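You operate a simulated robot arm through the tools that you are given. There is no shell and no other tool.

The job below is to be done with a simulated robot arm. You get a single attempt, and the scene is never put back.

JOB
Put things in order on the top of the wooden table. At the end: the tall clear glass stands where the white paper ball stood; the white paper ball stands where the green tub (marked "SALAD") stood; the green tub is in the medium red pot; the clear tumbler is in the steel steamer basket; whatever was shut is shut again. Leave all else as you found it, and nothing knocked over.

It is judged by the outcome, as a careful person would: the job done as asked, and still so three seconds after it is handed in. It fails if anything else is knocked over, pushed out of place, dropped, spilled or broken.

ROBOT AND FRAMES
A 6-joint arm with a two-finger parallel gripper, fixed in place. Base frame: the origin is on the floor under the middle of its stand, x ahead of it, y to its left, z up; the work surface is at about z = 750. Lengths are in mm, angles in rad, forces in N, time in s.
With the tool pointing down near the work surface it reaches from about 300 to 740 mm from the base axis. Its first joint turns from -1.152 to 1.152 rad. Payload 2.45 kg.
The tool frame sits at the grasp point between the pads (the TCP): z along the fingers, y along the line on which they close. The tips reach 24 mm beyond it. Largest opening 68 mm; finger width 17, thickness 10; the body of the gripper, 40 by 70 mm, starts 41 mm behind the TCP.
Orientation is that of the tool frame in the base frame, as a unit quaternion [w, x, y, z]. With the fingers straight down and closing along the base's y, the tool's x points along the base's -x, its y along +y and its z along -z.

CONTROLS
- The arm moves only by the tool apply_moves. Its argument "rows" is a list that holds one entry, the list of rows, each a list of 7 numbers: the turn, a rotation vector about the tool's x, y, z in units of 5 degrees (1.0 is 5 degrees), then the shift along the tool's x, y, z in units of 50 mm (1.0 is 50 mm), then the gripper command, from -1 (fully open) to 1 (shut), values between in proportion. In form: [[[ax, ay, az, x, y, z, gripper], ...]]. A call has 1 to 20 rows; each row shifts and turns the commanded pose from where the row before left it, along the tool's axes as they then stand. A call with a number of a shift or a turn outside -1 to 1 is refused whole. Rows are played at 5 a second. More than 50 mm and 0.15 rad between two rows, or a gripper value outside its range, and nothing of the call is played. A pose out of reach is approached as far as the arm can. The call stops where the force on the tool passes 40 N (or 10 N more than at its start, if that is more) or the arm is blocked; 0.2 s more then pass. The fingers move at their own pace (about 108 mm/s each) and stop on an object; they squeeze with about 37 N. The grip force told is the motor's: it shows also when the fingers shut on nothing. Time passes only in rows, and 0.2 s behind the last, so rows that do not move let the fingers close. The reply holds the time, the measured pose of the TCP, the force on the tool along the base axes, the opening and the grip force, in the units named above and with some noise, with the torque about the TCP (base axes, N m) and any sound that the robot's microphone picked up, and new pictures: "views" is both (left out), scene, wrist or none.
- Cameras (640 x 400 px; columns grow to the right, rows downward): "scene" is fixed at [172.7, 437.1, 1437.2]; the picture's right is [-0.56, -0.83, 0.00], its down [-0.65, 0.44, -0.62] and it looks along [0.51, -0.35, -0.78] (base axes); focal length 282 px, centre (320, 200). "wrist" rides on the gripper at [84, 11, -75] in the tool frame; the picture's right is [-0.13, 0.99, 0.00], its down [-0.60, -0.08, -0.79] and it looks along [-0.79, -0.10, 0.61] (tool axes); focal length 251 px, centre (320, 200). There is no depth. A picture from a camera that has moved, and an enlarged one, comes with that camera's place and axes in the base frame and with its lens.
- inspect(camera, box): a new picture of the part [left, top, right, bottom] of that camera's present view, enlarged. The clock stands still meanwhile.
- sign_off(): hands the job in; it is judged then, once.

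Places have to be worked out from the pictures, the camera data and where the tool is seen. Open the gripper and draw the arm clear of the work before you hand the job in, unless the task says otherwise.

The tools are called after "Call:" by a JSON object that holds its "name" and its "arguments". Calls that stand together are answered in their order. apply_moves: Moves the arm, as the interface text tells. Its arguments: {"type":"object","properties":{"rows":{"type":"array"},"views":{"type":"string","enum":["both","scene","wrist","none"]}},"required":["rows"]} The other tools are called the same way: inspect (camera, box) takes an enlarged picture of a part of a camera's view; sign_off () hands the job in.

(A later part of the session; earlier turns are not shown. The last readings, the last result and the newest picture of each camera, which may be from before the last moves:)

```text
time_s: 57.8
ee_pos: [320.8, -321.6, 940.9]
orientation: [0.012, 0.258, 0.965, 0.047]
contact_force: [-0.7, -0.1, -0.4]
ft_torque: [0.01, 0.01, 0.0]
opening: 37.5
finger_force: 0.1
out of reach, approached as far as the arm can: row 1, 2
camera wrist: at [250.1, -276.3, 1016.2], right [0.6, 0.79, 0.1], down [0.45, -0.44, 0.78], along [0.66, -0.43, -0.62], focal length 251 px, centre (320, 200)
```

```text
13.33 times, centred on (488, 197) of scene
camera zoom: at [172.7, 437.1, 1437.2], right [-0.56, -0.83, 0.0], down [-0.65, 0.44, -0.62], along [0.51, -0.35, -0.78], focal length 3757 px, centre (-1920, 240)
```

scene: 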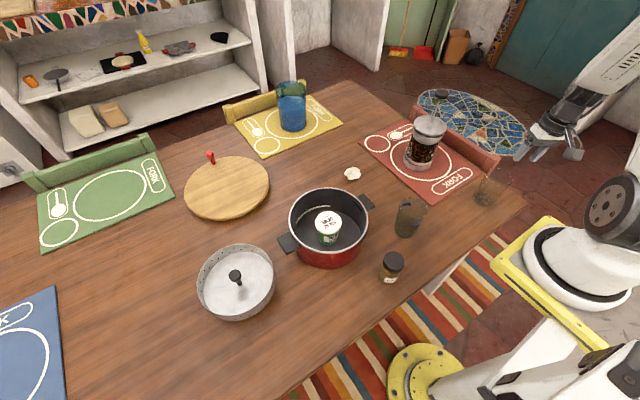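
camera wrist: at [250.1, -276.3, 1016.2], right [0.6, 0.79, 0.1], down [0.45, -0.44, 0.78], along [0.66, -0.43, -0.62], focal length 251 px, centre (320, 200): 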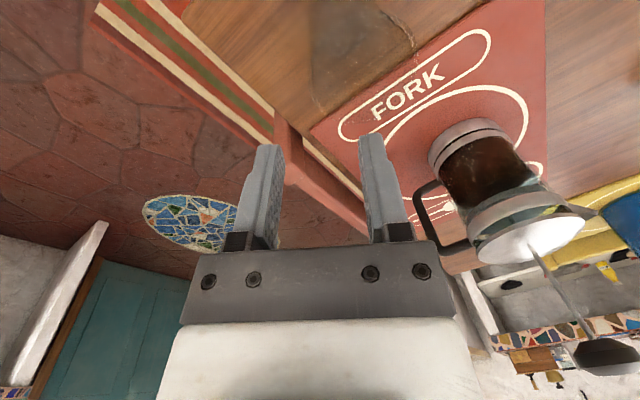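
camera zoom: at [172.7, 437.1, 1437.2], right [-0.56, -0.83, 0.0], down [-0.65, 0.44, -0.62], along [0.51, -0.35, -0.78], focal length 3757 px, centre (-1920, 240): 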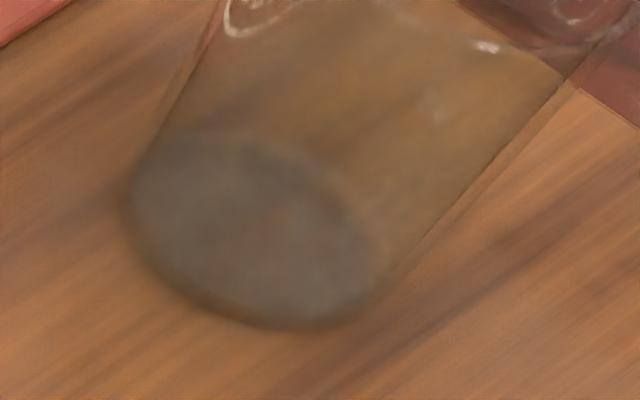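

Both glasses measure almost the same by eye (about 105 mm against 102 mm). To be sure which is taller, I'll touch each rim lightly with closed fingertips and compare the heights, starting with this one.

Call:
{"name": "apply_moves", "arguments": {"rows": [[[0, 0, 0, 0, 0, 0, 1], [0, 0, 0, 0, 0, 0, 1], [0, 0, 0, -0.044, -0.045, 0.55, 1], [0, 0, 0, -0.044, -0.045, 0.55, 1], [0, 0, 0, 0, 0, 0, 1]]]}}

Call:
{"name": "inspect", "arguments": {"camera": "wrist", "box": [240, 60, 480, 220]}}

Call:
{"name": "inspect", "arguments": {"camera": "scene", "box": [464, 140, 554, 212]}}

```text
time_s: 59.0
ee_pos: [327.2, -323.4, 884.6]
orientation: [0.013, 0.259, 0.965, 0.048]
contact_force: [0.3, 0.2, 0.4]
ft_torque: [0.0, 0.03, 0.01]
opening: 0.1
finger_force: 23.9
camera wrist: at [255.4, -277.5, 960.5], right [0.61, 0.79, 0.1], down [0.44, -0.44, 0.78], along [0.66, -0.43, -0.62], focal length 251 px, centre (320, 200)
```

scene: 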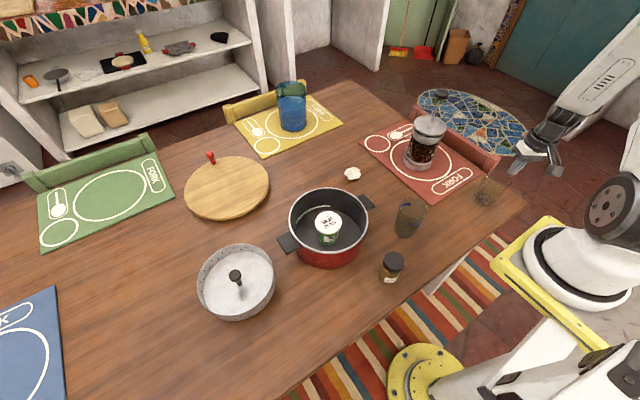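
wrist: 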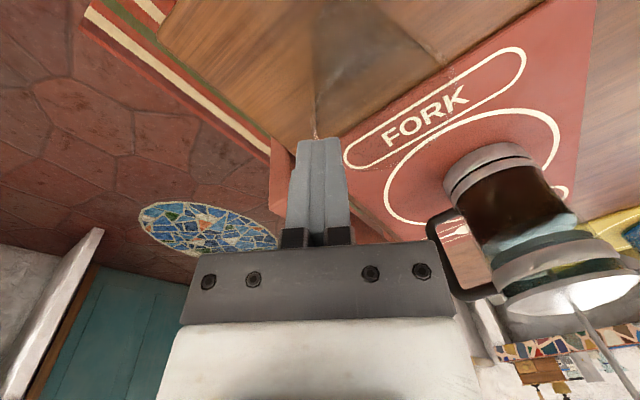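

```text
2.50 times, centred on (360, 140) of wrist
camera zoom: at [255.4, -277.5, 960.5], right [0.61, 0.79, 0.1], down [0.44, -0.44, 0.78], along [0.66, -0.43, -0.62], focal length 629 px, centre (220, 350)
```

zoom: 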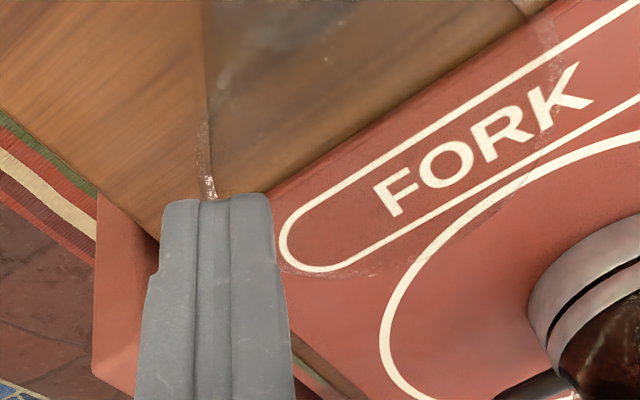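

```text
5.56 times, centred on (509, 176) of scene
camera zoom: at [172.7, 437.1, 1437.2], right [-0.56, -0.83, 0.0], down [-0.65, 0.44, -0.62], along [0.51, -0.35, -0.78], focal length 1565 px, centre (-730, 333)
```

zoom: 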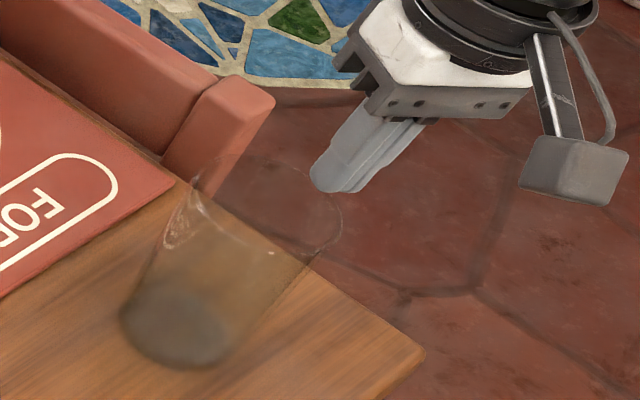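

Tips are at about z 861, with the rim beneath. I descend 5 mm, then use fine steps until I feel contact.

Call:
{"name": "apply_moves", "arguments": {"rows": [[[0, 0, 0, 0, -0.0049, 0.05, 1], [0, 0, 0, 0, -0.0049, 0.05, 1], [0, 0, 0, 0, 0, 0, 1]]], "views": "none"}}

Call:
{"name": "apply_moves", "arguments": {"rows": [[[0, 0, 0, 0, -0.001, 0.01, 1], [0, 0, 0, 0, 0, 0, 1]]], "views": "none"}}

Call:
{"name": "apply_moves", "arguments": {"rows": [[[0, 0, 0, 0, -0.001, 0.01, 1], [0, 0, 0, 0, 0, 0, 1]]], "views": "none"}}

Call:
{"name": "apply_moves", "arguments": {"rows": [[[0, 0, 0, 0, -0.001, 0.01, 1], [0, 0, 0, 0, 0, 0, 1]]], "views": "none"}}

Call:
{"name": "apply_moves", "arguments": {"rows": [[[0, 0, 0, 0, -0.001, 0.01, 1], [0, 0, 0, 0, 0, 0, 1]]], "views": "none"}}

```text
time_s: 59.8
ee_pos: [326.6, -323.9, 878.8]
orientation: [0.012, 0.259, 0.965, 0.047]
contact_force: [-0.7, 0.2, 0.1]
ft_torque: [-0.01, 0.0, 0.03]
opening: 0.3
finger_force: 24.3
```

```text
time_s: 60.4
ee_pos: [327.9, -322.9, 881.4]
orientation: [0.013, 0.257, 0.965, 0.048]
contact_force: [0.3, 0.1, -0.6]
ft_torque: [-0.02, 0.02, 0.02]
opening: 0.1
finger_force: 23.9
```

```text
time_s: 61.0
ee_pos: [327.4, -323.0, 879.2]
orientation: [0.013, 0.258, 0.965, 0.048]
contact_force: [0.3, -0.2, 0.4]
ft_torque: [-0.02, 0.04, 0.0]
opening: 0.0
finger_force: 23.6
```

```text
time_s: 61.6
ee_pos: [328.0, -323.7, 878.0]
orientation: [0.012, 0.259, 0.965, 0.047]
contact_force: [-2.7, 0.3, 8.0]
ft_torque: [0.02, 0.12, 0.04]
opening: 0.0
finger_force: 23.9
```

```text
time_s: 62.2
ee_pos: [326.1, -324.6, 877.7]
orientation: [0.014, 0.258, 0.965, 0.047]
contact_force: [-5.7, -1.5, 19.4]
ft_torque: [0.04, 0.26, 0.04]
opening: 0.0
finger_force: 23.3
```

Contact came at TCP z about 878.7, so the tumbler's rim is at about 855. I back off, rise and repeat the same touch on the other glass's rim for comparison.

Call:
{"name": "apply_moves", "arguments": {"rows": [[[0, 0, 0, 0, 0.0195, -0.2, 1], [0, 0, 0, 0, 0.0553, -0.564, 1], [0, 0, 0, 0, 0.0553, -0.564, 1], [0, 0, 0, 0, 0.0392, -0.4, 1], [0, 0, 0, 0.1916, 0.6804, 0.0668, 1], [0, 0, 0, 0.1916, 0.6804, 0.0668, 1], [0, 0, 0, 0.1916, 0.6804, 0.0668, 1], [0, 0, 0, 0.1916, 0.6804, 0.0668, 1], [0, 0, 0, 0.1916, 0.6804, 0.0668, 1], [0, 0, 0, 0.1916, 0.6804, 0.0668, 1], [0, 0, 0, 0.1916, 0.6804, 0.0668, 1], [0, 0, 0, 0.1916, 0.6804, 0.0668, 1], [0, 0, 0, 0.1916, 0.6804, 0.0668, 1], [0, 0, 0, 0.1916, 0.6804, 0.0668, 1], [0, 0, 0, 0, 0, 0, 1]]]}}

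Call:
{"name": "inspect", "arguments": {"camera": "wrist", "box": [200, 0, 440, 160]}}

Call:
{"name": "inspect", "arguments": {"camera": "scene", "box": [464, 160, 544, 212]}}

```text
time_s: 65.4
ee_pos: [415.0, 21.6, 965.4]
orientation: [0.013, 0.259, 0.965, 0.047]
contact_force: [-0.5, 0.1, -0.3]
ft_torque: [0.03, -0.01, -0.02]
opening: 0.0
finger_force: 24.1
camera wrist: at [343.2, 66.6, 1041.0], right [0.61, 0.79, 0.1], down [0.44, -0.44, 0.78], along [0.66, -0.43, -0.62], focal length 251 px, centre (320, 200)
```

scene: 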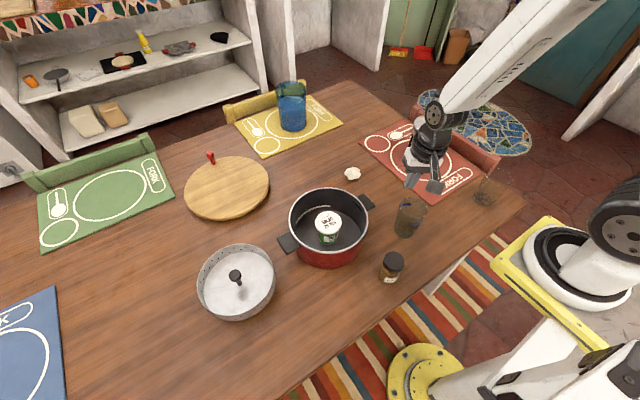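
wrist: 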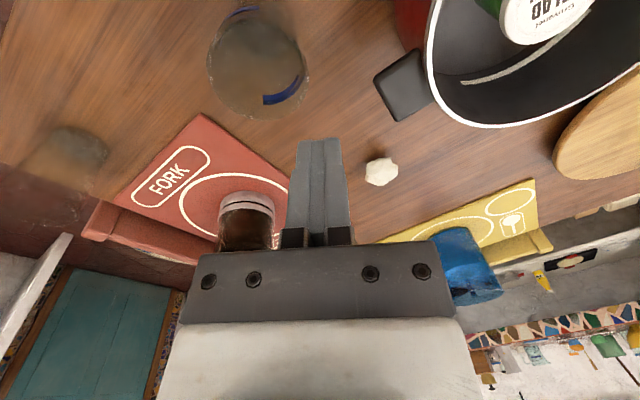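

```text
2.50 times, centred on (320, 80) of wrist
camera zoom: at [343.2, 66.6, 1041.0], right [0.61, 0.79, 0.1], down [0.44, -0.44, 0.78], along [0.66, -0.43, -0.62], focal length 629 px, centre (320, 500)
```

zoom: 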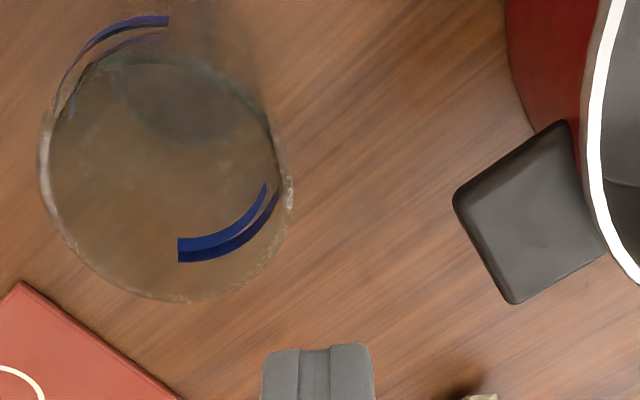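

```text
7.69 times, centred on (504, 186) of scene
camera zoom: at [172.6, 437.2, 1437.2], right [-0.56, -0.83, 0.0], down [-0.65, 0.44, -0.62], along [0.51, -0.35, -0.78], focal length 2168 px, centre (-1095, 308)
```

zoom: 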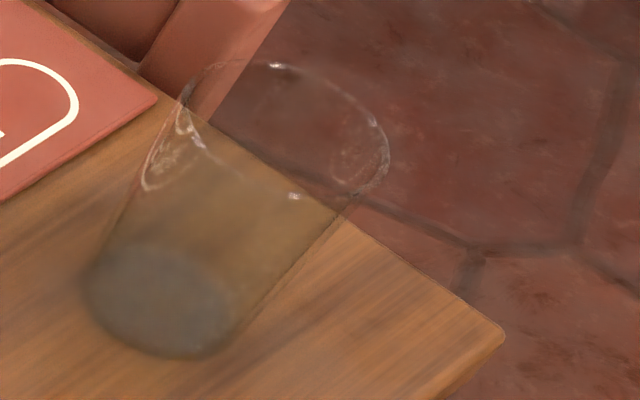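

The tumbler is undisturbed, and the tall glass's axis is at (398,-7). I lower the closed tips to just above its rim.

Call:
{"name": "apply_moves", "arguments": {"rows": [[[0, 0, 0, 0, -0.0732, 0.7464, 1], [0, 0, 0, 0, -0.11, 0.7464, 1], [0, 0, 0, 0, 0, 0, 1]]]}}

Call:
{"name": "inspect", "arguments": {"camera": "wrist", "box": [180, 60, 420, 220]}}

Call:
{"name": "inspect", "arguments": {"camera": "scene", "box": [380, 170, 460, 240]}}

```text
time_s: 66.2
ee_pos: [415.1, 20.5, 888.2]
orientation: [0.012, 0.258, 0.965, 0.048]
contact_force: [-0.9, -0.1, -0.8]
ft_torque: [0.02, 0.01, 0.04]
opening: 0.0
finger_force: 23.6
camera wrist: at [343.1, 65.4, 964.4], right [0.6, 0.79, 0.1], down [0.45, -0.44, 0.78], along [0.66, -0.43, -0.62], focal length 251 px, centre (320, 200)
```

scene: 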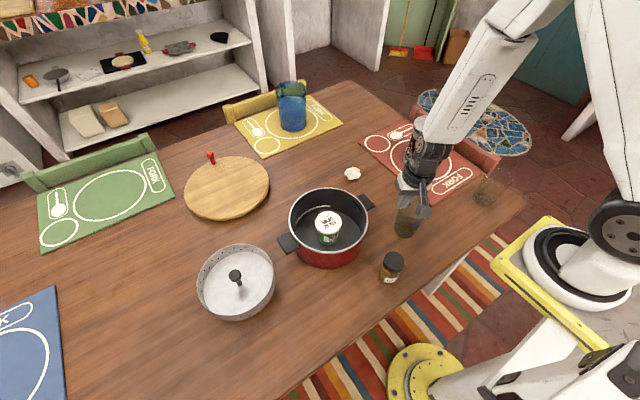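
wrist: 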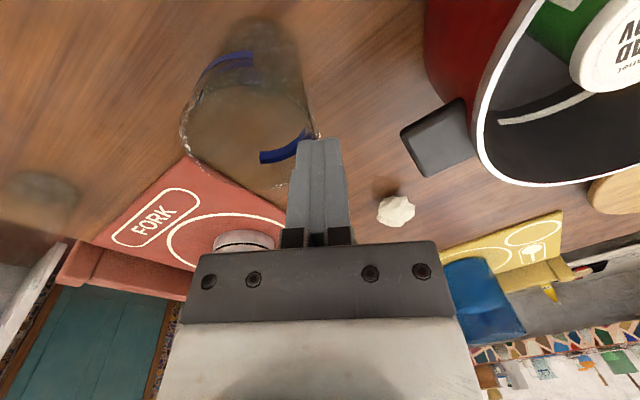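

```text
2.50 times, centred on (300, 140) of wrist
camera zoom: at [343.1, 65.4, 964.4], right [0.6, 0.79, 0.1], down [0.45, -0.44, 0.78], along [0.66, -0.43, -0.62], focal length 629 px, centre (370, 350)
```

zoom: 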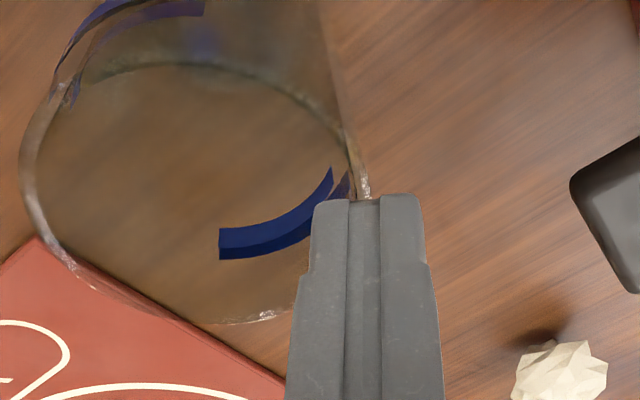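

```text
5.71 times, centred on (420, 205) of scene
camera zoom: at [172.7, 437.1, 1437.2], right [-0.56, -0.83, 0.0], down [-0.65, 0.44, -0.62], along [0.51, -0.35, -0.78], focal length 1610 px, centre (-251, 171)
```

zoom: 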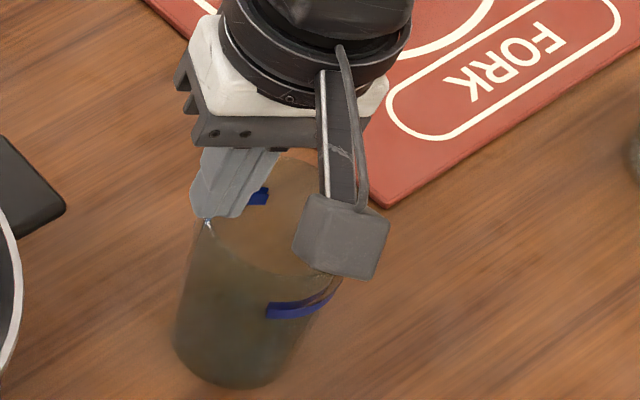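

The seam of the fingers is right over the rim. I descend in fine steps, noting the contact height.

Call:
{"name": "apply_moves", "arguments": {"rows": [[[0, 0, 0, 0, -0.0049, 0.05, 1], [0, 0, 0, 0, 0, 0, 1]]], "views": "none"}}

Call:
{"name": "apply_moves", "arguments": {"rows": [[[0, 0, 0, 0, -0.002, 0.02, 1], [0, 0, 0, 0, 0, 0, 1]]], "views": "none"}}

Call:
{"name": "apply_moves", "arguments": {"rows": [[[0, 0, 0, 0, -0.001, 0.01, 1], [0, 0, 0, 0, 0, 0, 1]]], "views": "none"}}

Call:
{"name": "apply_moves", "arguments": {"rows": [[[0, 0, 0, 0, -0.001, 0.01, 1], [0, 0, 0, 0, 0, 0, 1]]], "views": "none"}}

```text
time_s: 66.8
ee_pos: [415.1, 18.4, 886.3]
orientation: [0.012, 0.259, 0.965, 0.047]
contact_force: [-1.1, -0.5, 0.0]
ft_torque: [0.02, 0.01, 0.04]
opening: 0.0
finger_force: 23.3
```

```text
time_s: 67.4
ee_pos: [415.3, 18.9, 885.6]
orientation: [0.013, 0.258, 0.965, 0.048]
contact_force: [-0.7, 0.2, 0.8]
ft_torque: [-0.03, -0.01, -0.01]
opening: 0.0
finger_force: 24.0
```

```text
time_s: 68.0
ee_pos: [416.1, 18.1, 885.8]
orientation: [0.012, 0.259, 0.965, 0.048]
contact_force: [-0.2, -0.2, -0.3]
ft_torque: [-0.01, -0.02, -0.01]
opening: 0.0
finger_force: 23.9
```

```text
time_s: 68.6
ee_pos: [413.4, 18.7, 883.9]
orientation: [0.013, 0.258, 0.965, 0.047]
contact_force: [0.5, -1.0, 0.4]
ft_torque: [-0.01, 0.03, -0.02]
opening: 0.0
finger_force: 23.4
```

Call:
{"name": "apply_moves", "arguments": {"rows": [[[0, 0, 0, 0, -0.001, 0.01, 1], [0, 0, 0, 0, 0, 0, 1]]], "views": "none"}}

Call:
{"name": "apply_moves", "arguments": {"rows": [[[0, 0, 0, 0, -0.001, 0.01, 1], [0, 0, 0, 0, 0, 0, 1]]], "views": "none"}}

Call:
{"name": "apply_moves", "arguments": {"rows": [[[0, 0, 0, 0, -0.001, 0.01, 1], [0, 0, 0, 0, 0, 0, 1]]], "views": "none"}}

Call:
{"name": "apply_moves", "arguments": {"rows": [[[0, 0, 0, 0, -0.001, 0.01, 1], [0, 0, 0, 0, 0, 0, 1]]], "views": "none"}}

```text
time_s: 69.2
ee_pos: [414.6, 18.1, 884.2]
orientation: [0.013, 0.259, 0.965, 0.048]
contact_force: [-0.8, -0.3, 0.0]
ft_torque: [-0.01, 0.0, 0.02]
opening: 0.2
finger_force: 23.6
```

```text
time_s: 69.8
ee_pos: [414.3, 18.3, 883.8]
orientation: [0.013, 0.259, 0.965, 0.047]
contact_force: [1.0, -0.4, -0.8]
ft_torque: [-0.05, 0.02, 0.0]
opening: 0.0
finger_force: 23.8
```

```text
time_s: 70.4
ee_pos: [414.1, 19.2, 885.0]
orientation: [0.013, 0.258, 0.965, 0.048]
contact_force: [-1.1, 0.1, 0.1]
ft_torque: [0.01, 0.01, -0.01]
opening: 0.1
finger_force: 23.3
```

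```text
time_s: 71.0
ee_pos: [414.3, 16.7, 882.7]
orientation: [0.012, 0.258, 0.965, 0.047]
contact_force: [-0.2, -0.7, -0.2]
ft_torque: [-0.02, -0.03, -0.01]
opening: 0.3
finger_force: 23.4
```

Call:
{"name": "apply_moves", "arguments": {"rows": [[[0, 0, 0, 0, -0.001, 0.01, 1], [0, 0, 0, 0, 0, 0, 1]]], "views": "none"}}

Call:
{"name": "apply_moves", "arguments": {"rows": [[[0, 0, 0, 0, -0.001, 0.01, 1], [0, 0, 0, 0, 0, 0, 1]]], "views": "none"}}

Call:
{"name": "apply_moves", "arguments": {"rows": [[[0, 0, 0, 0, -0.001, 0.01, 1], [0, 0, 0, 0, 0, 0, 1]]], "views": "none"}}

Call:
{"name": "apply_moves", "arguments": {"rows": [[[0, 0, 0, 0, -0.001, 0.01, 1], [0, 0, 0, 0, 0, 0, 1]]], "views": "none"}}

```text
time_s: 71.6
ee_pos: [414.8, 18.2, 881.8]
orientation: [0.013, 0.259, 0.965, 0.047]
contact_force: [0.2, -0.6, 0.0]
ft_torque: [0.0, -0.02, 0.0]
opening: 0.0
finger_force: 23.9
```

```text
time_s: 72.2
ee_pos: [414.5, 16.8, 881.6]
orientation: [0.013, 0.258, 0.965, 0.047]
contact_force: [-0.5, -0.2, -0.5]
ft_torque: [0.01, -0.02, 0.0]
opening: 0.0
finger_force: 23.4
```

```text
time_s: 72.8
ee_pos: [415.2, 18.0, 883.3]
orientation: [0.013, 0.258, 0.965, 0.047]
contact_force: [0.5, -0.3, 0.5]
ft_torque: [0.0, 0.02, 0.02]
opening: 0.0
finger_force: 23.3
```

```text
time_s: 73.4
ee_pos: [415.1, 18.2, 880.9]
orientation: [0.013, 0.259, 0.965, 0.047]
contact_force: [-1.0, 0.1, 0.2]
ft_torque: [0.02, 0.03, -0.02]
opening: 0.0
finger_force: 23.7
```

Call:
{"name": "apply_moves", "arguments": {"rows": [[[0, 0, 0, 0, -0.001, 0.01, 1], [0, 0, 0, 0, 0, 0, 1]]], "views": "none"}}

Call:
{"name": "apply_moves", "arguments": {"rows": [[[0, 0, 0, 0, -0.001, 0.01, 1], [0, 0, 0, 0, 0, 0, 1]]], "views": "none"}}

Call:
{"name": "apply_moves", "arguments": {"rows": [[[0, 0, 0, 0, -0.001, 0.01, 1], [0, 0, 0, 0, 0, 0, 1]]], "views": "none"}}

Call:
{"name": "apply_moves", "arguments": {"rows": [[[0, 0, 0, 0, -0.001, 0.01, 1], [0, 0, 0, 0, 0, 0, 1]]], "views": "none"}}

```text
time_s: 74.0
ee_pos: [414.7, 18.9, 880.6]
orientation: [0.012, 0.259, 0.965, 0.047]
contact_force: [0.9, -1.1, 0.2]
ft_torque: [0.0, -0.01, -0.01]
opening: 0.0
finger_force: 23.5
```

```text
time_s: 74.6
ee_pos: [415.6, 18.3, 879.9]
orientation: [0.012, 0.259, 0.965, 0.047]
contact_force: [0.3, 0.2, -0.4]
ft_torque: [0.0, 0.0, 0.02]
opening: 0.0
finger_force: 23.8
```

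```text
time_s: 75.2
ee_pos: [414.8, 17.3, 880.4]
orientation: [0.013, 0.258, 0.965, 0.047]
contact_force: [0.0, 0.7, 0.4]
ft_torque: [0.01, 0.02, -0.04]
opening: 0.0
finger_force: 22.8
```

```text
time_s: 75.8
ee_pos: [415.9, 17.7, 879.8]
orientation: [0.013, 0.259, 0.965, 0.047]
contact_force: [0.2, 0.7, -0.4]
ft_torque: [0.01, 0.0, -0.05]
opening: 0.0
finger_force: 23.1
```

No contact yet at the same height where the other rim touched. I'll check whether the tips are really over this rim.

Call:
{"name": "inspect", "arguments": {"camera": "wrist", "box": [240, 80, 400, 190]}}

Call:
{"name": "inspect", "arguments": {"camera": "scene", "box": [392, 186, 440, 222]}}

```text
3.64 times, centred on (320, 135) of wrist
camera zoom: at [343.2, 63.1, 956.0], right [0.61, 0.79, 0.1], down [0.45, -0.44, 0.78], along [0.66, -0.43, -0.62], focal length 914 px, centre (320, 436)
```

zoom: 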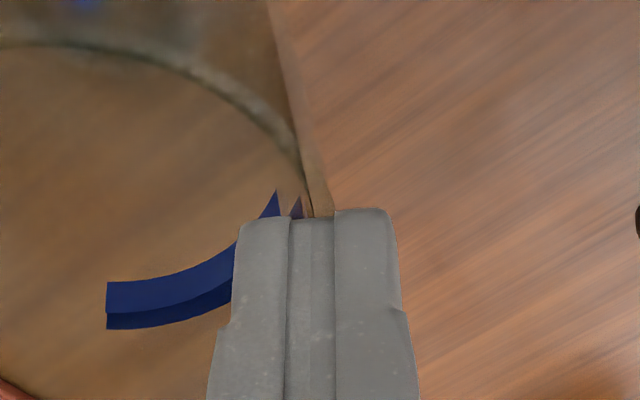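

```text
11.11 times, centred on (416, 204) of scene
camera zoom: at [172.7, 437.1, 1437.2], right [-0.56, -0.83, 0.0], down [-0.65, 0.44, -0.62], along [0.51, -0.35, -0.78], focal length 3131 px, centre (-747, 156)
```

zoom: 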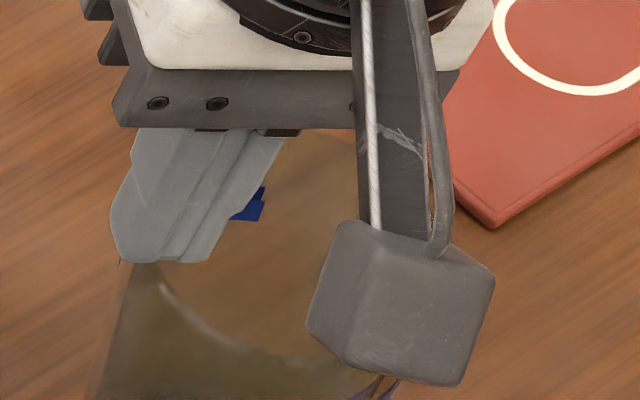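

Call:
{"name": "apply_moves", "arguments": {"rows": [[[0, 0, 0, 0, -0.001, 0.01, 1], [0, 0, 0, 0, 0, 0, 1]]], "views": "none"}}

Call:
{"name": "apply_moves", "arguments": {"rows": [[[0, 0, 0, 0, -0.001, 0.01, 1], [0, 0, 0, 0, 0, 0, 1]]], "views": "none"}}

Call:
{"name": "apply_moves", "arguments": {"rows": [[[0, 0, 0, 0, -0.001, 0.01, 1], [0, 0, 0, 0, 0, 0, 1]]], "views": "none"}}

Call:
{"name": "apply_moves", "arguments": {"rows": [[[0, 0, 0, 0, -0.001, 0.01, 1], [0, 0, 0, 0, 0, 0, 1]]], "views": "none"}}

```text
time_s: 76.4
ee_pos: [413.4, 16.9, 879.5]
orientation: [0.013, 0.258, 0.965, 0.047]
contact_force: [0.5, 0.6, 0.7]
ft_torque: [0.01, 0.04, -0.01]
opening: 0.0
finger_force: 23.8
```

```text
time_s: 77.0
ee_pos: [414.2, 17.8, 878.3]
orientation: [0.012, 0.258, 0.965, 0.047]
contact_force: [-2.1, 1.8, 14.1]
ft_torque: [0.12, 0.1, -0.02]
opening: 0.0
finger_force: 23.7
```

```text
time_s: 77.6
ee_pos: [414.0, 18.6, 878.8]
orientation: [0.014, 0.259, 0.965, 0.048]
contact_force: [-0.9, 4.5, 26.9]
ft_torque: [0.32, 0.21, -0.05]
opening: 0.1
finger_force: 23.6
```

```text
time_s: 78.0
ee_pos: [415.3, 17.6, 878.5]
orientation: [0.014, 0.258, 0.965, 0.05]
contact_force: [-1.2, 2.5, 12.1]
ft_torque: [0.12, 0.15, 0.02]
opening: 0.1
finger_force: 23.6
stopped in row 1: the force on the tool passed its limit at 44 N (the readings are from after the stop); the commanded pose is now the measured one
```

Both rims touched at nearly the same height (within about 1 mm), but the recess between the fingers makes that comparison uncertain. I lift off gently, straighten the tool, and check that the glass hasn't moved.

Call:
{"name": "apply_moves", "arguments": {"rows": [[[0, 0, 0, 0, 0.01, -0.1, 1], [0, 0, 0, 0, 0.02, -0.2, 1], [0, 0, 0, 0, 0.03, -0.3, 1], [0.56, 0, 0, 0, 0, 0, 1], [0.56, 0, 0, 0, 0, 0, 1], [0, 0, 0, 0, 0, 0, 1]]]}}

Call:
{"name": "inspect", "arguments": {"camera": "wrist", "box": [180, 40, 420, 200]}}

Call:
{"name": "inspect", "arguments": {"camera": "scene", "box": [380, 170, 460, 240]}}

```text
time_s: 79.4
ee_pos: [415.3, 18.0, 909.4]
orientation: [0.002, 0.259, 0.966, 0.001]
contact_force: [-0.8, -0.1, 1.3]
ft_torque: [0.03, -0.02, 0.0]
opening: 0.0
finger_force: 23.2
camera wrist: at [347.1, 69.6, 983.7], right [0.61, 0.79, 0.0], down [0.48, -0.37, 0.79], along [0.63, -0.48, -0.61], focal length 251 px, centre (320, 200)
```

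scene: 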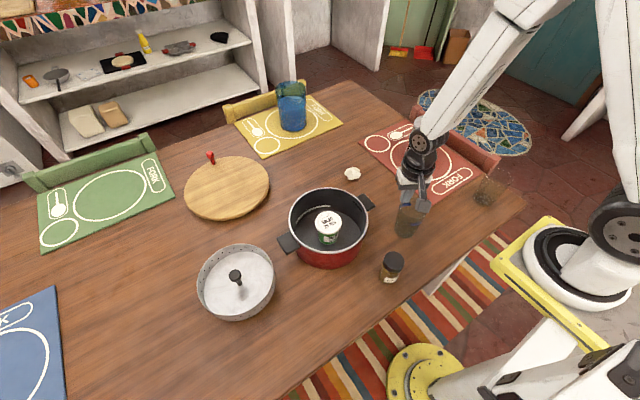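
wrist: 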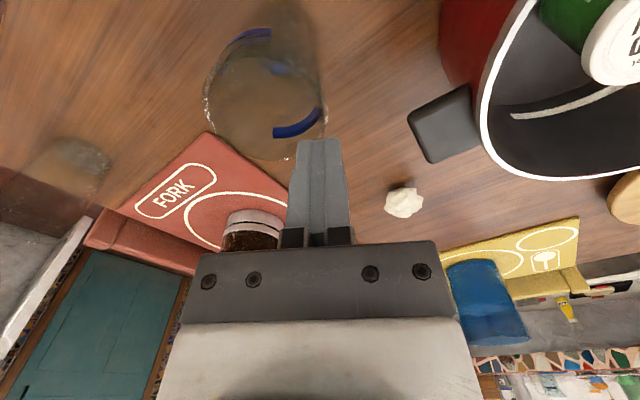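

```text
2.50 times, centred on (300, 120) of wrist
camera zoom: at [347.1, 69.6, 983.7], right [0.61, 0.79, 0.0], down [0.48, -0.37, 0.79], along [0.63, -0.48, -0.61], focal length 629 px, centre (370, 400)
```

zoom: 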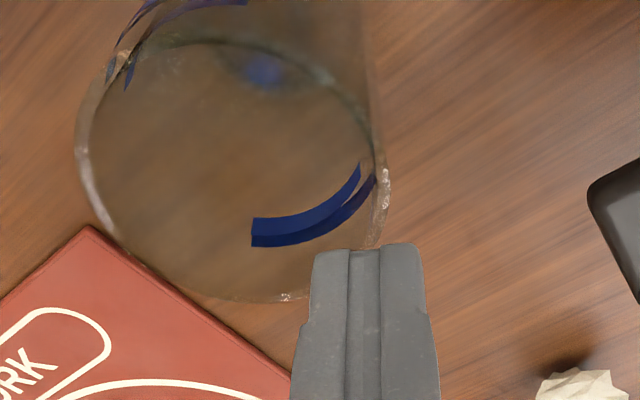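

```text
5.71 times, centred on (420, 205) of scene
camera zoom: at [172.7, 437.1, 1437.2], right [-0.56, -0.83, 0.0], down [-0.65, 0.44, -0.62], along [0.51, -0.35, -0.78], focal length 1610 px, centre (-251, 171)
```

zoom: 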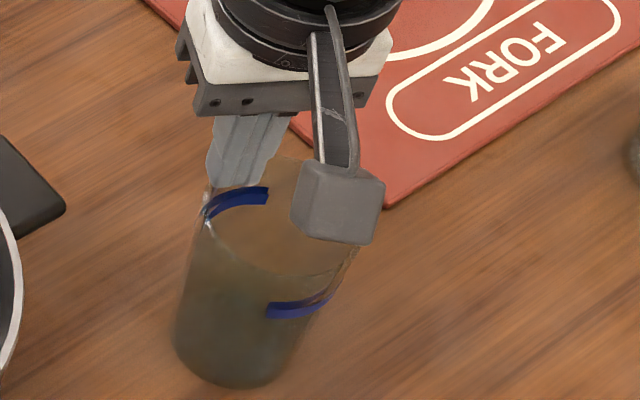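

The glass is still upright and in place. I redo the touch with the tool vertical and the rim under the solid part of one finger, using identical geometry for both glasses.

Call:
{"name": "apply_moves", "arguments": {"rows": [[[0, 0, 0, 0, -0.072, 0, 1], [0, 0, 0, 0, 0, 0.25, 1], [0, 0, 0, 0, 0, 0.2, 1], [0, 0, 0, 0, 0, 0, 1]]], "views": "none"}}

Call:
{"name": "inspect", "arguments": {"camera": "wrist", "box": [240, 80, 400, 190]}}

```text
time_s: 80.4
ee_pos: [413.5, 15.0, 886.9]
orientation: [0.002, 0.259, 0.966, 0.0]
contact_force: [0.0, -0.5, 0.0]
ft_torque: [0.02, -0.02, -0.03]
opening: 0.0
finger_force: 23.8
```

```text
3.64 times, centred on (320, 135) of wrist
camera zoom: at [346.2, 66.3, 961.5], right [0.61, 0.79, 0.0], down [0.48, -0.37, 0.79], along [0.63, -0.48, -0.61], focal length 914 px, centre (320, 436)
```

zoom: 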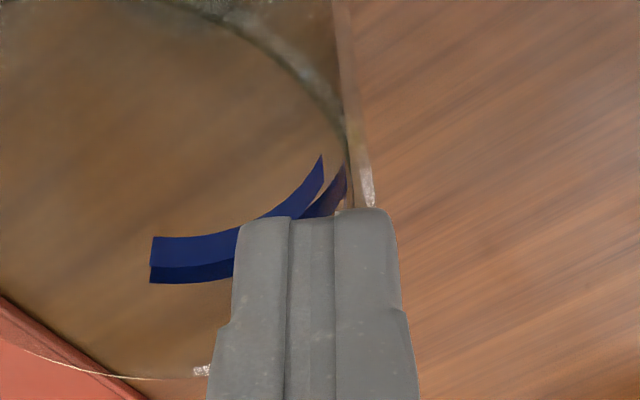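

Call:
{"name": "apply_moves", "arguments": {"rows": [[[0, 0, 0, 0, 0, 0.04, 1], [0, 0, 0, 0, 0, 0.04, 1], [0, 0, 0, 0, 0, 0, 1]]], "views": "none"}}

Call:
{"name": "apply_moves", "arguments": {"rows": [[[0, 0, 0, 0, 0, 0.01, 1], [0, 0, 0, 0, 0, 0, 1]]], "views": "none"}}

Call:
{"name": "apply_moves", "arguments": {"rows": [[[0, 0, 0, 0, 0, 0.01, 1], [0, 0, 0, 0, 0, 0, 1]]], "views": "none"}}

Call:
{"name": "apply_moves", "arguments": {"rows": [[[0, 0, 0, 0, 0, 0.01, 1], [0, 0, 0, 0, 0, 0, 1]]], "views": "none"}}

Call:
{"name": "apply_moves", "arguments": {"rows": [[[0, 0, 0, 0, 0, 0.01, 1], [0, 0, 0, 0, 0, 0, 1]]], "views": "none"}}

```text
time_s: 81.2
ee_pos: [413.8, 14.5, 881.5]
orientation: [0.001, 0.259, 0.966, 0.001]
contact_force: [0.3, 0.2, 0.1]
ft_torque: [0.0, -0.01, 0.01]
opening: 0.1
finger_force: 23.7
```

```text
time_s: 81.8
ee_pos: [413.8, 14.3, 881.7]
orientation: [0.001, 0.259, 0.966, 0.001]
contact_force: [-0.3, 0.0, -0.6]
ft_torque: [0.01, 0.02, 0.0]
opening: 0.0
finger_force: 23.5
```

```text
time_s: 82.4
ee_pos: [414.3, 14.9, 880.3]
orientation: [0.001, 0.259, 0.966, 0.0]
contact_force: [-0.5, -0.2, -0.1]
ft_torque: [0.03, 0.0, -0.01]
opening: 0.0
finger_force: 23.9
```

```text
time_s: 83.0
ee_pos: [413.5, 14.3, 879.9]
orientation: [0.001, 0.259, 0.966, 0.001]
contact_force: [0.0, 1.2, -0.6]
ft_torque: [-0.02, -0.01, -0.04]
opening: 0.1
finger_force: 23.4
```

```text
time_s: 83.6
ee_pos: [413.5, 15.4, 879.7]
orientation: [0.001, 0.259, 0.966, 0.0]
contact_force: [0.1, 1.0, -0.4]
ft_torque: [-0.01, 0.01, 0.02]
opening: 0.0
finger_force: 23.5
```

Call:
{"name": "apply_moves", "arguments": {"rows": [[[0, 0, 0, 0, 0, 0.01, 1], [0, 0, 0, 0, 0, 0, 1]]], "views": "none"}}

Call:
{"name": "apply_moves", "arguments": {"rows": [[[0, 0, 0, 0, 0, 0.01, 1], [0, 0, 0, 0, 0, 0, 1]]], "views": "none"}}

Call:
{"name": "apply_moves", "arguments": {"rows": [[[0, 0, 0, 0, 0, 0.01, 1], [0, 0, 0, 0, 0, 0, 1]]], "views": "none"}}

```text
time_s: 84.2
ee_pos: [413.9, 15.4, 878.9]
orientation: [0.002, 0.26, 0.966, 0.002]
contact_force: [-0.3, 0.2, 4.3]
ft_torque: [0.05, 0.0, 0.03]
opening: 0.0
finger_force: 24.0
```

```text
time_s: 84.8
ee_pos: [413.8, 14.7, 878.8]
orientation: [0.002, 0.259, 0.966, 0.001]
contact_force: [0.5, 2.0, 13.8]
ft_torque: [0.16, -0.02, 0.0]
opening: 0.0
finger_force: 23.6
```

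```text
time_s: 85.4
ee_pos: [413.9, 15.1, 879.8]
orientation: [0.002, 0.259, 0.966, 0.001]
contact_force: [1.1, 0.1, 10.8]
ft_torque: [0.04, -0.08, -0.03]
opening: 0.0
finger_force: 23.6
```

Contact for the tall glass is at TCP z about 879.5. Now I repeat the identical touch on the corner glass.

Call:
{"name": "apply_moves", "arguments": {"rows": [[[0, 0, 0, 0, 0, -0.1, 1], [0, 0, 0, 0, 0, -0.5, 1], [0, 0, 0, 0, 0, -0.5, 1], [0, 0, 0, 0, 0, -0.5, 1], [0, 0, 0, -0.2343, -0.6825, 0, 1], [0, 0, 0, -0.2343, -0.6825, 0, 1], [0, 0, 0, -0.2343, -0.6825, 0, 1], [0, 0, 0, -0.2343, -0.6825, 0, 1], [0, 0, 0, -0.2343, -0.6825, 0, 1], [0, 0, 0, -0.2343, -0.6825, 0, 1], [0, 0, 0, -0.2343, -0.6825, 0, 1], [0, 0, 0, -0.2343, -0.6825, 0, 1], [0, 0, 0, 0, 0, 0.5, 1], [0, 0, 0, 0, 0, 0.5, 1], [0, 0, 0, 0, 0, 0, 1]]]}}

Call:
{"name": "inspect", "arguments": {"camera": "wrist", "box": [180, 40, 420, 200]}}

Call:
{"name": "inspect", "arguments": {"camera": "scene", "box": [380, 170, 540, 245]}}

```text
time_s: 88.6
ee_pos: [356.5, -267.8, 905.8]
orientation: [0.001, 0.259, 0.966, 0.0]
contact_force: [0.3, -0.8, 0.2]
ft_torque: [-0.02, -0.04, 0.03]
opening: 0.0
finger_force: 23.1
camera wrist: at [288.1, -216.8, 980.9], right [0.61, 0.79, 0.0], down [0.48, -0.37, 0.79], along [0.63, -0.48, -0.61], focal length 251 px, centre (320, 200)
```

scene: 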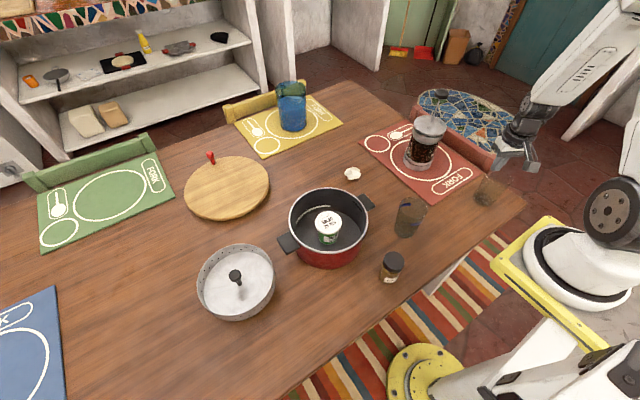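
wrist: 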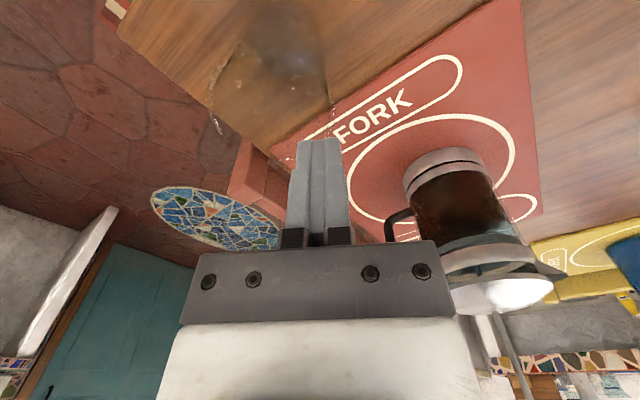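

```text
2.50 times, centred on (300, 120) of wrist
camera zoom: at [288.1, -216.8, 980.9], right [0.61, 0.79, 0.0], down [0.48, -0.37, 0.79], along [0.63, -0.48, -0.61], focal length 629 px, centre (370, 400)
```

zoom: 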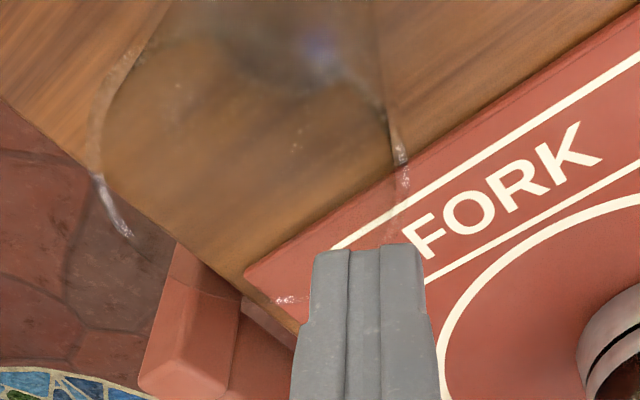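

```text
4.00 times, centred on (460, 208) of scene
camera zoom: at [172.7, 437.1, 1437.2], right [-0.56, -0.83, 0.0], down [-0.65, 0.44, -0.62], along [0.51, -0.35, -0.78], focal length 1127 px, centre (-240, 170)
```

zoom: 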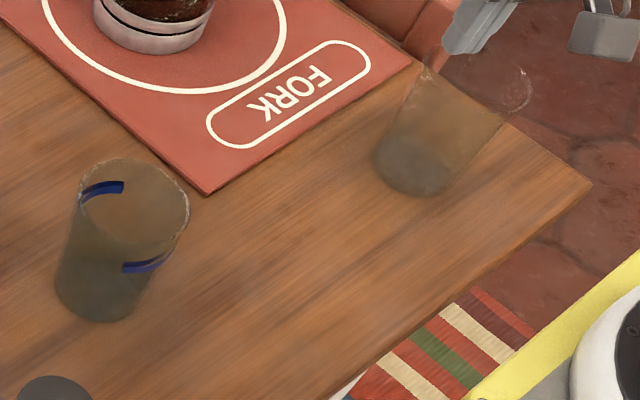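

The crop shows both glasses side by side, very similar. The rim is under the right finger; I descend and touch in fine steps.

Call:
{"name": "apply_moves", "arguments": {"rows": [[[0, 0, 0, 0, 0, 0.25, 1], [0, 0, 0, 0, 0, 0.2, 1], [0, 0, 0, 0, 0, 0.04, 1], [0, 0, 0, 0, 0, 0, 1]]], "views": "none"}}

Call:
{"name": "inspect", "arguments": {"camera": "wrist", "box": [240, 80, 400, 190]}}

Call:
{"name": "apply_moves", "arguments": {"rows": [[[0, 0, 0, 0, 0, 0.01, 1], [0, 0, 0, 0, 0, 0, 1]]], "views": "none"}}

Call:
{"name": "apply_moves", "arguments": {"rows": [[[0, 0, 0, 0, 0, 0.01, 1], [0, 0, 0, 0, 0, 0, 1]]], "views": "none"}}

Call:
{"name": "apply_moves", "arguments": {"rows": [[[0, 0, 0, 0, 0, 0.01, 1], [0, 0, 0, 0, 0, 0, 1]]], "views": "none"}}

Call:
{"name": "apply_moves", "arguments": {"rows": [[[0, 0, 0, 0, 0, 0.01, 1], [0, 0, 0, 0, 0, 0, 1]]], "views": "none"}}

```text
time_s: 89.6
ee_pos: [356.4, -268.6, 883.1]
orientation: [0.001, 0.259, 0.966, 0.0]
contact_force: [0.1, -0.1, 1.0]
ft_torque: [-0.01, 0.0, -0.01]
opening: 0.2
finger_force: 23.2
```

```text
3.64 times, centred on (320, 135) of wrist
camera zoom: at [289.4, -217.6, 958.4], right [0.61, 0.79, 0.0], down [0.48, -0.37, 0.79], along [0.63, -0.48, -0.61], focal length 914 px, centre (320, 436)
```

zoom: 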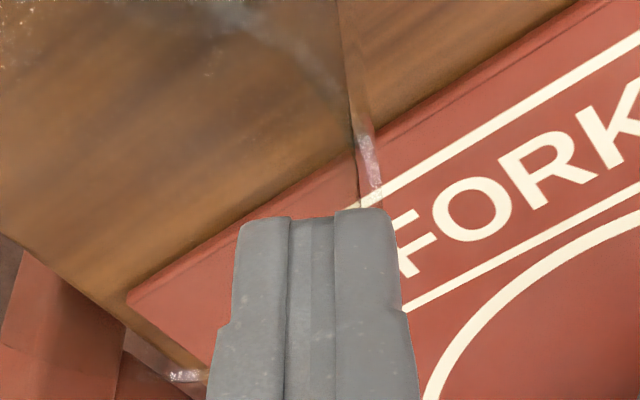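

```text
time_s: 90.2
ee_pos: [357.5, -269.9, 882.6]
orientation: [0.001, 0.259, 0.966, 0.0]
contact_force: [0.6, -0.3, -0.2]
ft_torque: [0.02, 0.02, 0.0]
opening: 0.0
finger_force: 23.3
```

```text
time_s: 90.8
ee_pos: [358.8, -269.2, 881.5]
orientation: [0.001, 0.258, 0.966, 0.001]
contact_force: [-0.4, -0.9, 0.1]
ft_torque: [-0.01, 0.01, -0.02]
opening: 0.0
finger_force: 23.3
```

```text
time_s: 91.4
ee_pos: [358.1, -267.6, 880.8]
orientation: [0.001, 0.259, 0.966, 0.001]
contact_force: [0.5, -0.5, -0.3]
ft_torque: [0.0, -0.01, 0.0]
opening: 0.0
finger_force: 23.8
```

```text
time_s: 92.0
ee_pos: [357.8, -268.5, 880.6]
orientation: [0.001, 0.259, 0.966, 0.0]
contact_force: [-0.1, 0.8, 0.1]
ft_torque: [-0.02, 0.0, 0.02]
opening: 0.2
finger_force: 23.2
```

Call:
{"name": "apply_moves", "arguments": {"rows": [[[0, 0, 0, 0, 0, 0.01, 1], [0, 0, 0, 0, 0, 0, 1]]], "views": "none"}}

Call:
{"name": "apply_moves", "arguments": {"rows": [[[0, 0, 0, 0, 0, 0.01, 1], [0, 0, 0, 0, 0, 0, 1]]], "views": "none"}}

Call:
{"name": "apply_moves", "arguments": {"rows": [[[0, 0, 0, 0, 0, 0.01, 1], [0, 0, 0, 0, 0, 0, 1]]], "views": "none"}}

Call:
{"name": "apply_moves", "arguments": {"rows": [[[0, 0, 0, 0, 0, 0.01, 1], [0, 0, 0, 0, 0, 0, 1]]], "views": "none"}}

```text
time_s: 92.6
ee_pos: [357.6, -268.7, 879.8]
orientation: [0.001, 0.259, 0.966, 0.0]
contact_force: [0.2, 0.4, 0.0]
ft_torque: [-0.01, 0.03, 0.0]
opening: 0.0
finger_force: 23.9
```

```text
time_s: 93.2
ee_pos: [358.5, -268.2, 880.8]
orientation: [0.001, 0.259, 0.966, 0.001]
contact_force: [-0.3, 0.4, -0.1]
ft_torque: [0.0, 0.01, 0.01]
opening: 0.1
finger_force: 23.7
```

```text
time_s: 93.8
ee_pos: [358.8, -267.7, 880.5]
orientation: [0.001, 0.259, 0.966, 0.0]
contact_force: [-0.1, 0.8, 0.4]
ft_torque: [0.01, -0.02, 0.0]
opening: 0.0
finger_force: 23.5
```

```text
time_s: 94.4
ee_pos: [359.2, -268.8, 880.9]
orientation: [0.001, 0.259, 0.966, 0.0]
contact_force: [-0.3, -0.4, -0.2]
ft_torque: [0.01, -0.03, 0.01]
opening: 0.0
finger_force: 23.5
```

Call:
{"name": "apply_moves", "arguments": {"rows": [[[0, 0, 0, 0, 0, 0.01, 1], [0, 0, 0, 0, 0, 0, 1]]], "views": "none"}}

Call:
{"name": "apply_moves", "arguments": {"rows": [[[0, 0, 0, 0, 0, 0.01, 1], [0, 0, 0, 0, 0, 0, 1]]], "views": "none"}}

Call:
{"name": "apply_moves", "arguments": {"rows": [[[0, 0, 0, 0, 0, 0.01, 1], [0, 0, 0, 0, 0, 0, 1]]], "views": "none"}}

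```text
time_s: 95.0
ee_pos: [358.8, -267.8, 878.9]
orientation: [0.001, 0.259, 0.966, 0.0]
contact_force: [-0.4, -0.3, -0.1]
ft_torque: [0.02, 0.02, 0.02]
opening: 0.0
finger_force: 23.7
```

```text
time_s: 95.6
ee_pos: [357.0, -269.5, 878.6]
orientation: [0.001, 0.259, 0.966, 0.001]
contact_force: [1.2, 3.1, 7.7]
ft_torque: [0.08, -0.07, -0.02]
opening: 0.0
finger_force: 23.4
```

```text
time_s: 96.2
ee_pos: [359.1, -267.4, 879.3]
orientation: [0.002, 0.259, 0.966, 0.0]
contact_force: [0.5, 6.5, 24.7]
ft_torque: [0.25, -0.16, 0.0]
opening: 0.0
finger_force: 24.0
```

Both rims are at the same height within about 0.5 mm, so the glasses share a size. The one carrying blue fill marks read as the taller glass and the plain one as the tumbler, so I keep that reading. I rise, open, and line up to pinch the tumbler's wall on its -y side.

Call:
{"name": "apply_moves", "arguments": {"rows": [[[0, 0, 0, 0, 0, -0.1, 1], [0, 0, 0, 0, 0, -0.5, 1], [0, 0, 0, 0, 0, -0.6, -0.176], [0, 0, 0, 0.043, -0.617, 0, -0.176], [0, 0, 0, 0.043, -0.617, 0, -0.176], [-0.7, 0, 0, 0, 0, 0, -0.176], [0, 0, 0, 0, 0, 0, -0.176]]]}}

Call:
{"name": "inspect", "arguments": {"camera": "wrist", "box": [270, 10, 470, 150]}}

```text
time_s: 97.8
ee_pos: [322.8, -320.6, 937.4]
orientation: [0.008, 0.259, 0.965, 0.031]
contact_force: [-0.2, 0.8, 0.9]
ft_torque: [-0.01, 0.01, 0.0]
opening: 39.9
finger_force: 0.0
camera wrist: at [252.8, -273.2, 1013.6], right [0.61, 0.79, 0.06], down [0.46, -0.41, 0.79], along [0.65, -0.45, -0.61], focal length 251 px, centre (320, 200)
```

scene: 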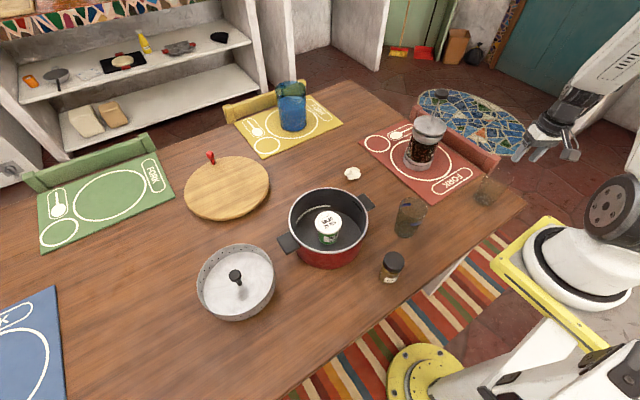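
wrist: 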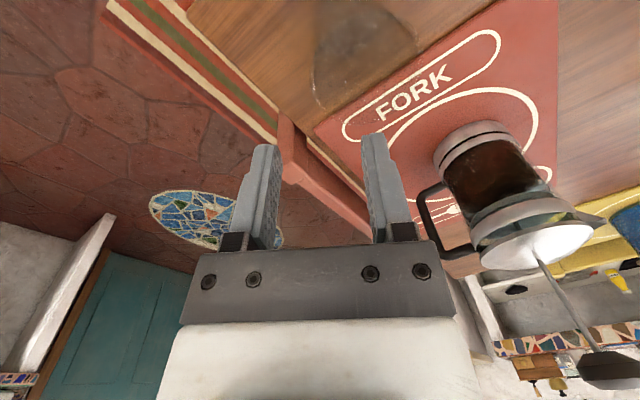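

```text
2.86 times, centred on (370, 80) of wrist
camera zoom: at [252.8, -273.2, 1013.6], right [0.61, 0.79, 0.06], down [0.46, -0.41, 0.79], along [0.65, -0.45, -0.61], focal length 718 px, centre (177, 543)
```

zoom: 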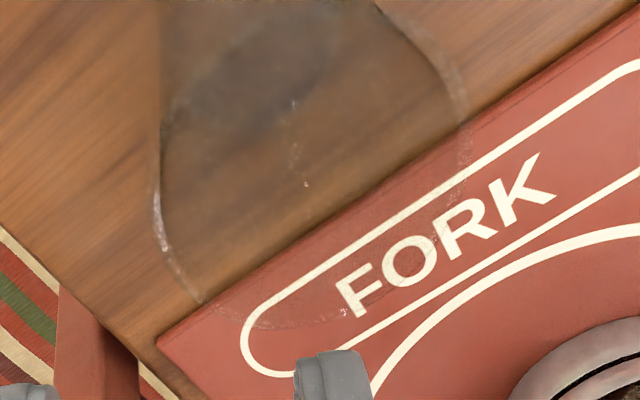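

The circle fit puts the tumbler's axis at about (340,-290.5), and the tool is over the wall point. I descend to just above the rim and check.

Call:
{"name": "apply_moves", "arguments": {"rows": [[[0, 0, 0, 0, -0.0317, 0.519, -0.176], [0, 0, 0, 0, -0.0317, 0.519, -0.176], [0, 0, 0, 0, 0, 0, -0.176]]]}}

Call:
{"name": "inspect", "arguments": {"camera": "wrist", "box": [230, 60, 470, 240]}}

Call:
{"name": "inspect", "arguments": {"camera": "scene", "box": [464, 140, 554, 212]}}

```text
time_s: 98.6
ee_pos: [323.7, -320.6, 888.0]
orientation: [0.009, 0.26, 0.965, 0.029]
contact_force: [-0.5, 0.5, 0.6]
ft_torque: [-0.01, 0.02, -0.04]
opening: 40.0
finger_force: 0.1
camera wrist: at [253.0, -271.9, 963.2], right [0.61, 0.79, 0.06], down [0.46, -0.41, 0.79], along [0.65, -0.45, -0.61], focal length 251 px, centre (320, 200)
```

scene: 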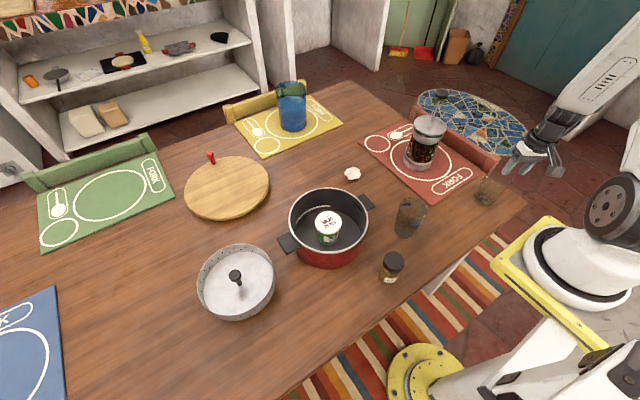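
wrist: 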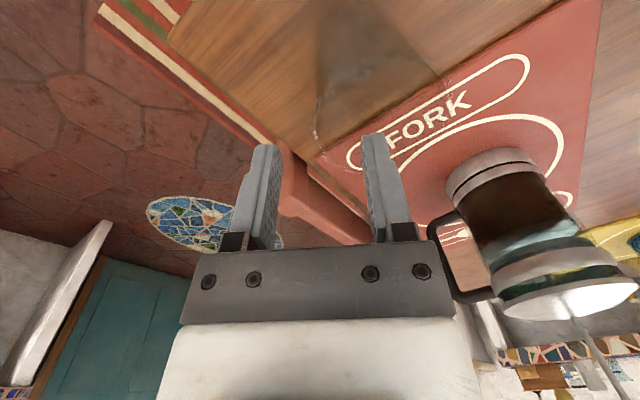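

```text
2.22 times, centred on (350, 150) of wrist
camera zoom: at [253.0, -271.9, 963.2], right [0.61, 0.79, 0.06], down [0.46, -0.41, 0.79], along [0.65, -0.45, -0.61], focal length 559 px, centre (253, 311)
```

zoom: 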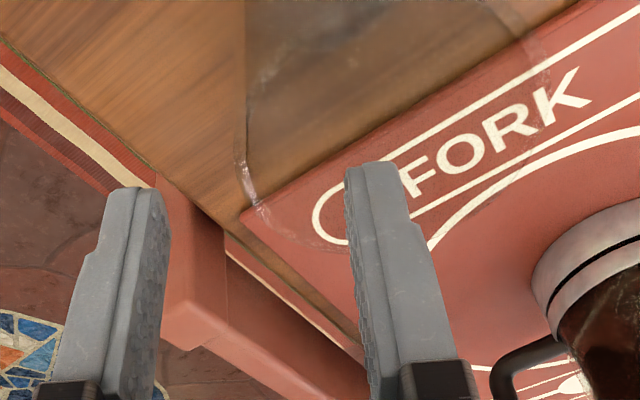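

```text
5.56 times, centred on (509, 176) of scene
camera zoom: at [172.7, 437.1, 1437.2], right [-0.56, -0.83, 0.0], down [-0.65, 0.44, -0.62], along [0.51, -0.35, -0.78], focal length 1565 px, centre (-730, 333)
```

zoom: 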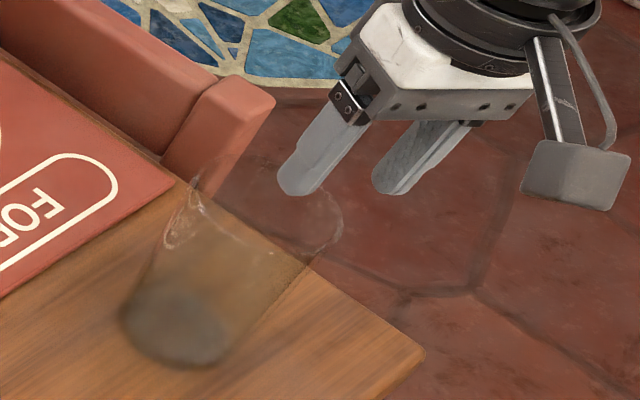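

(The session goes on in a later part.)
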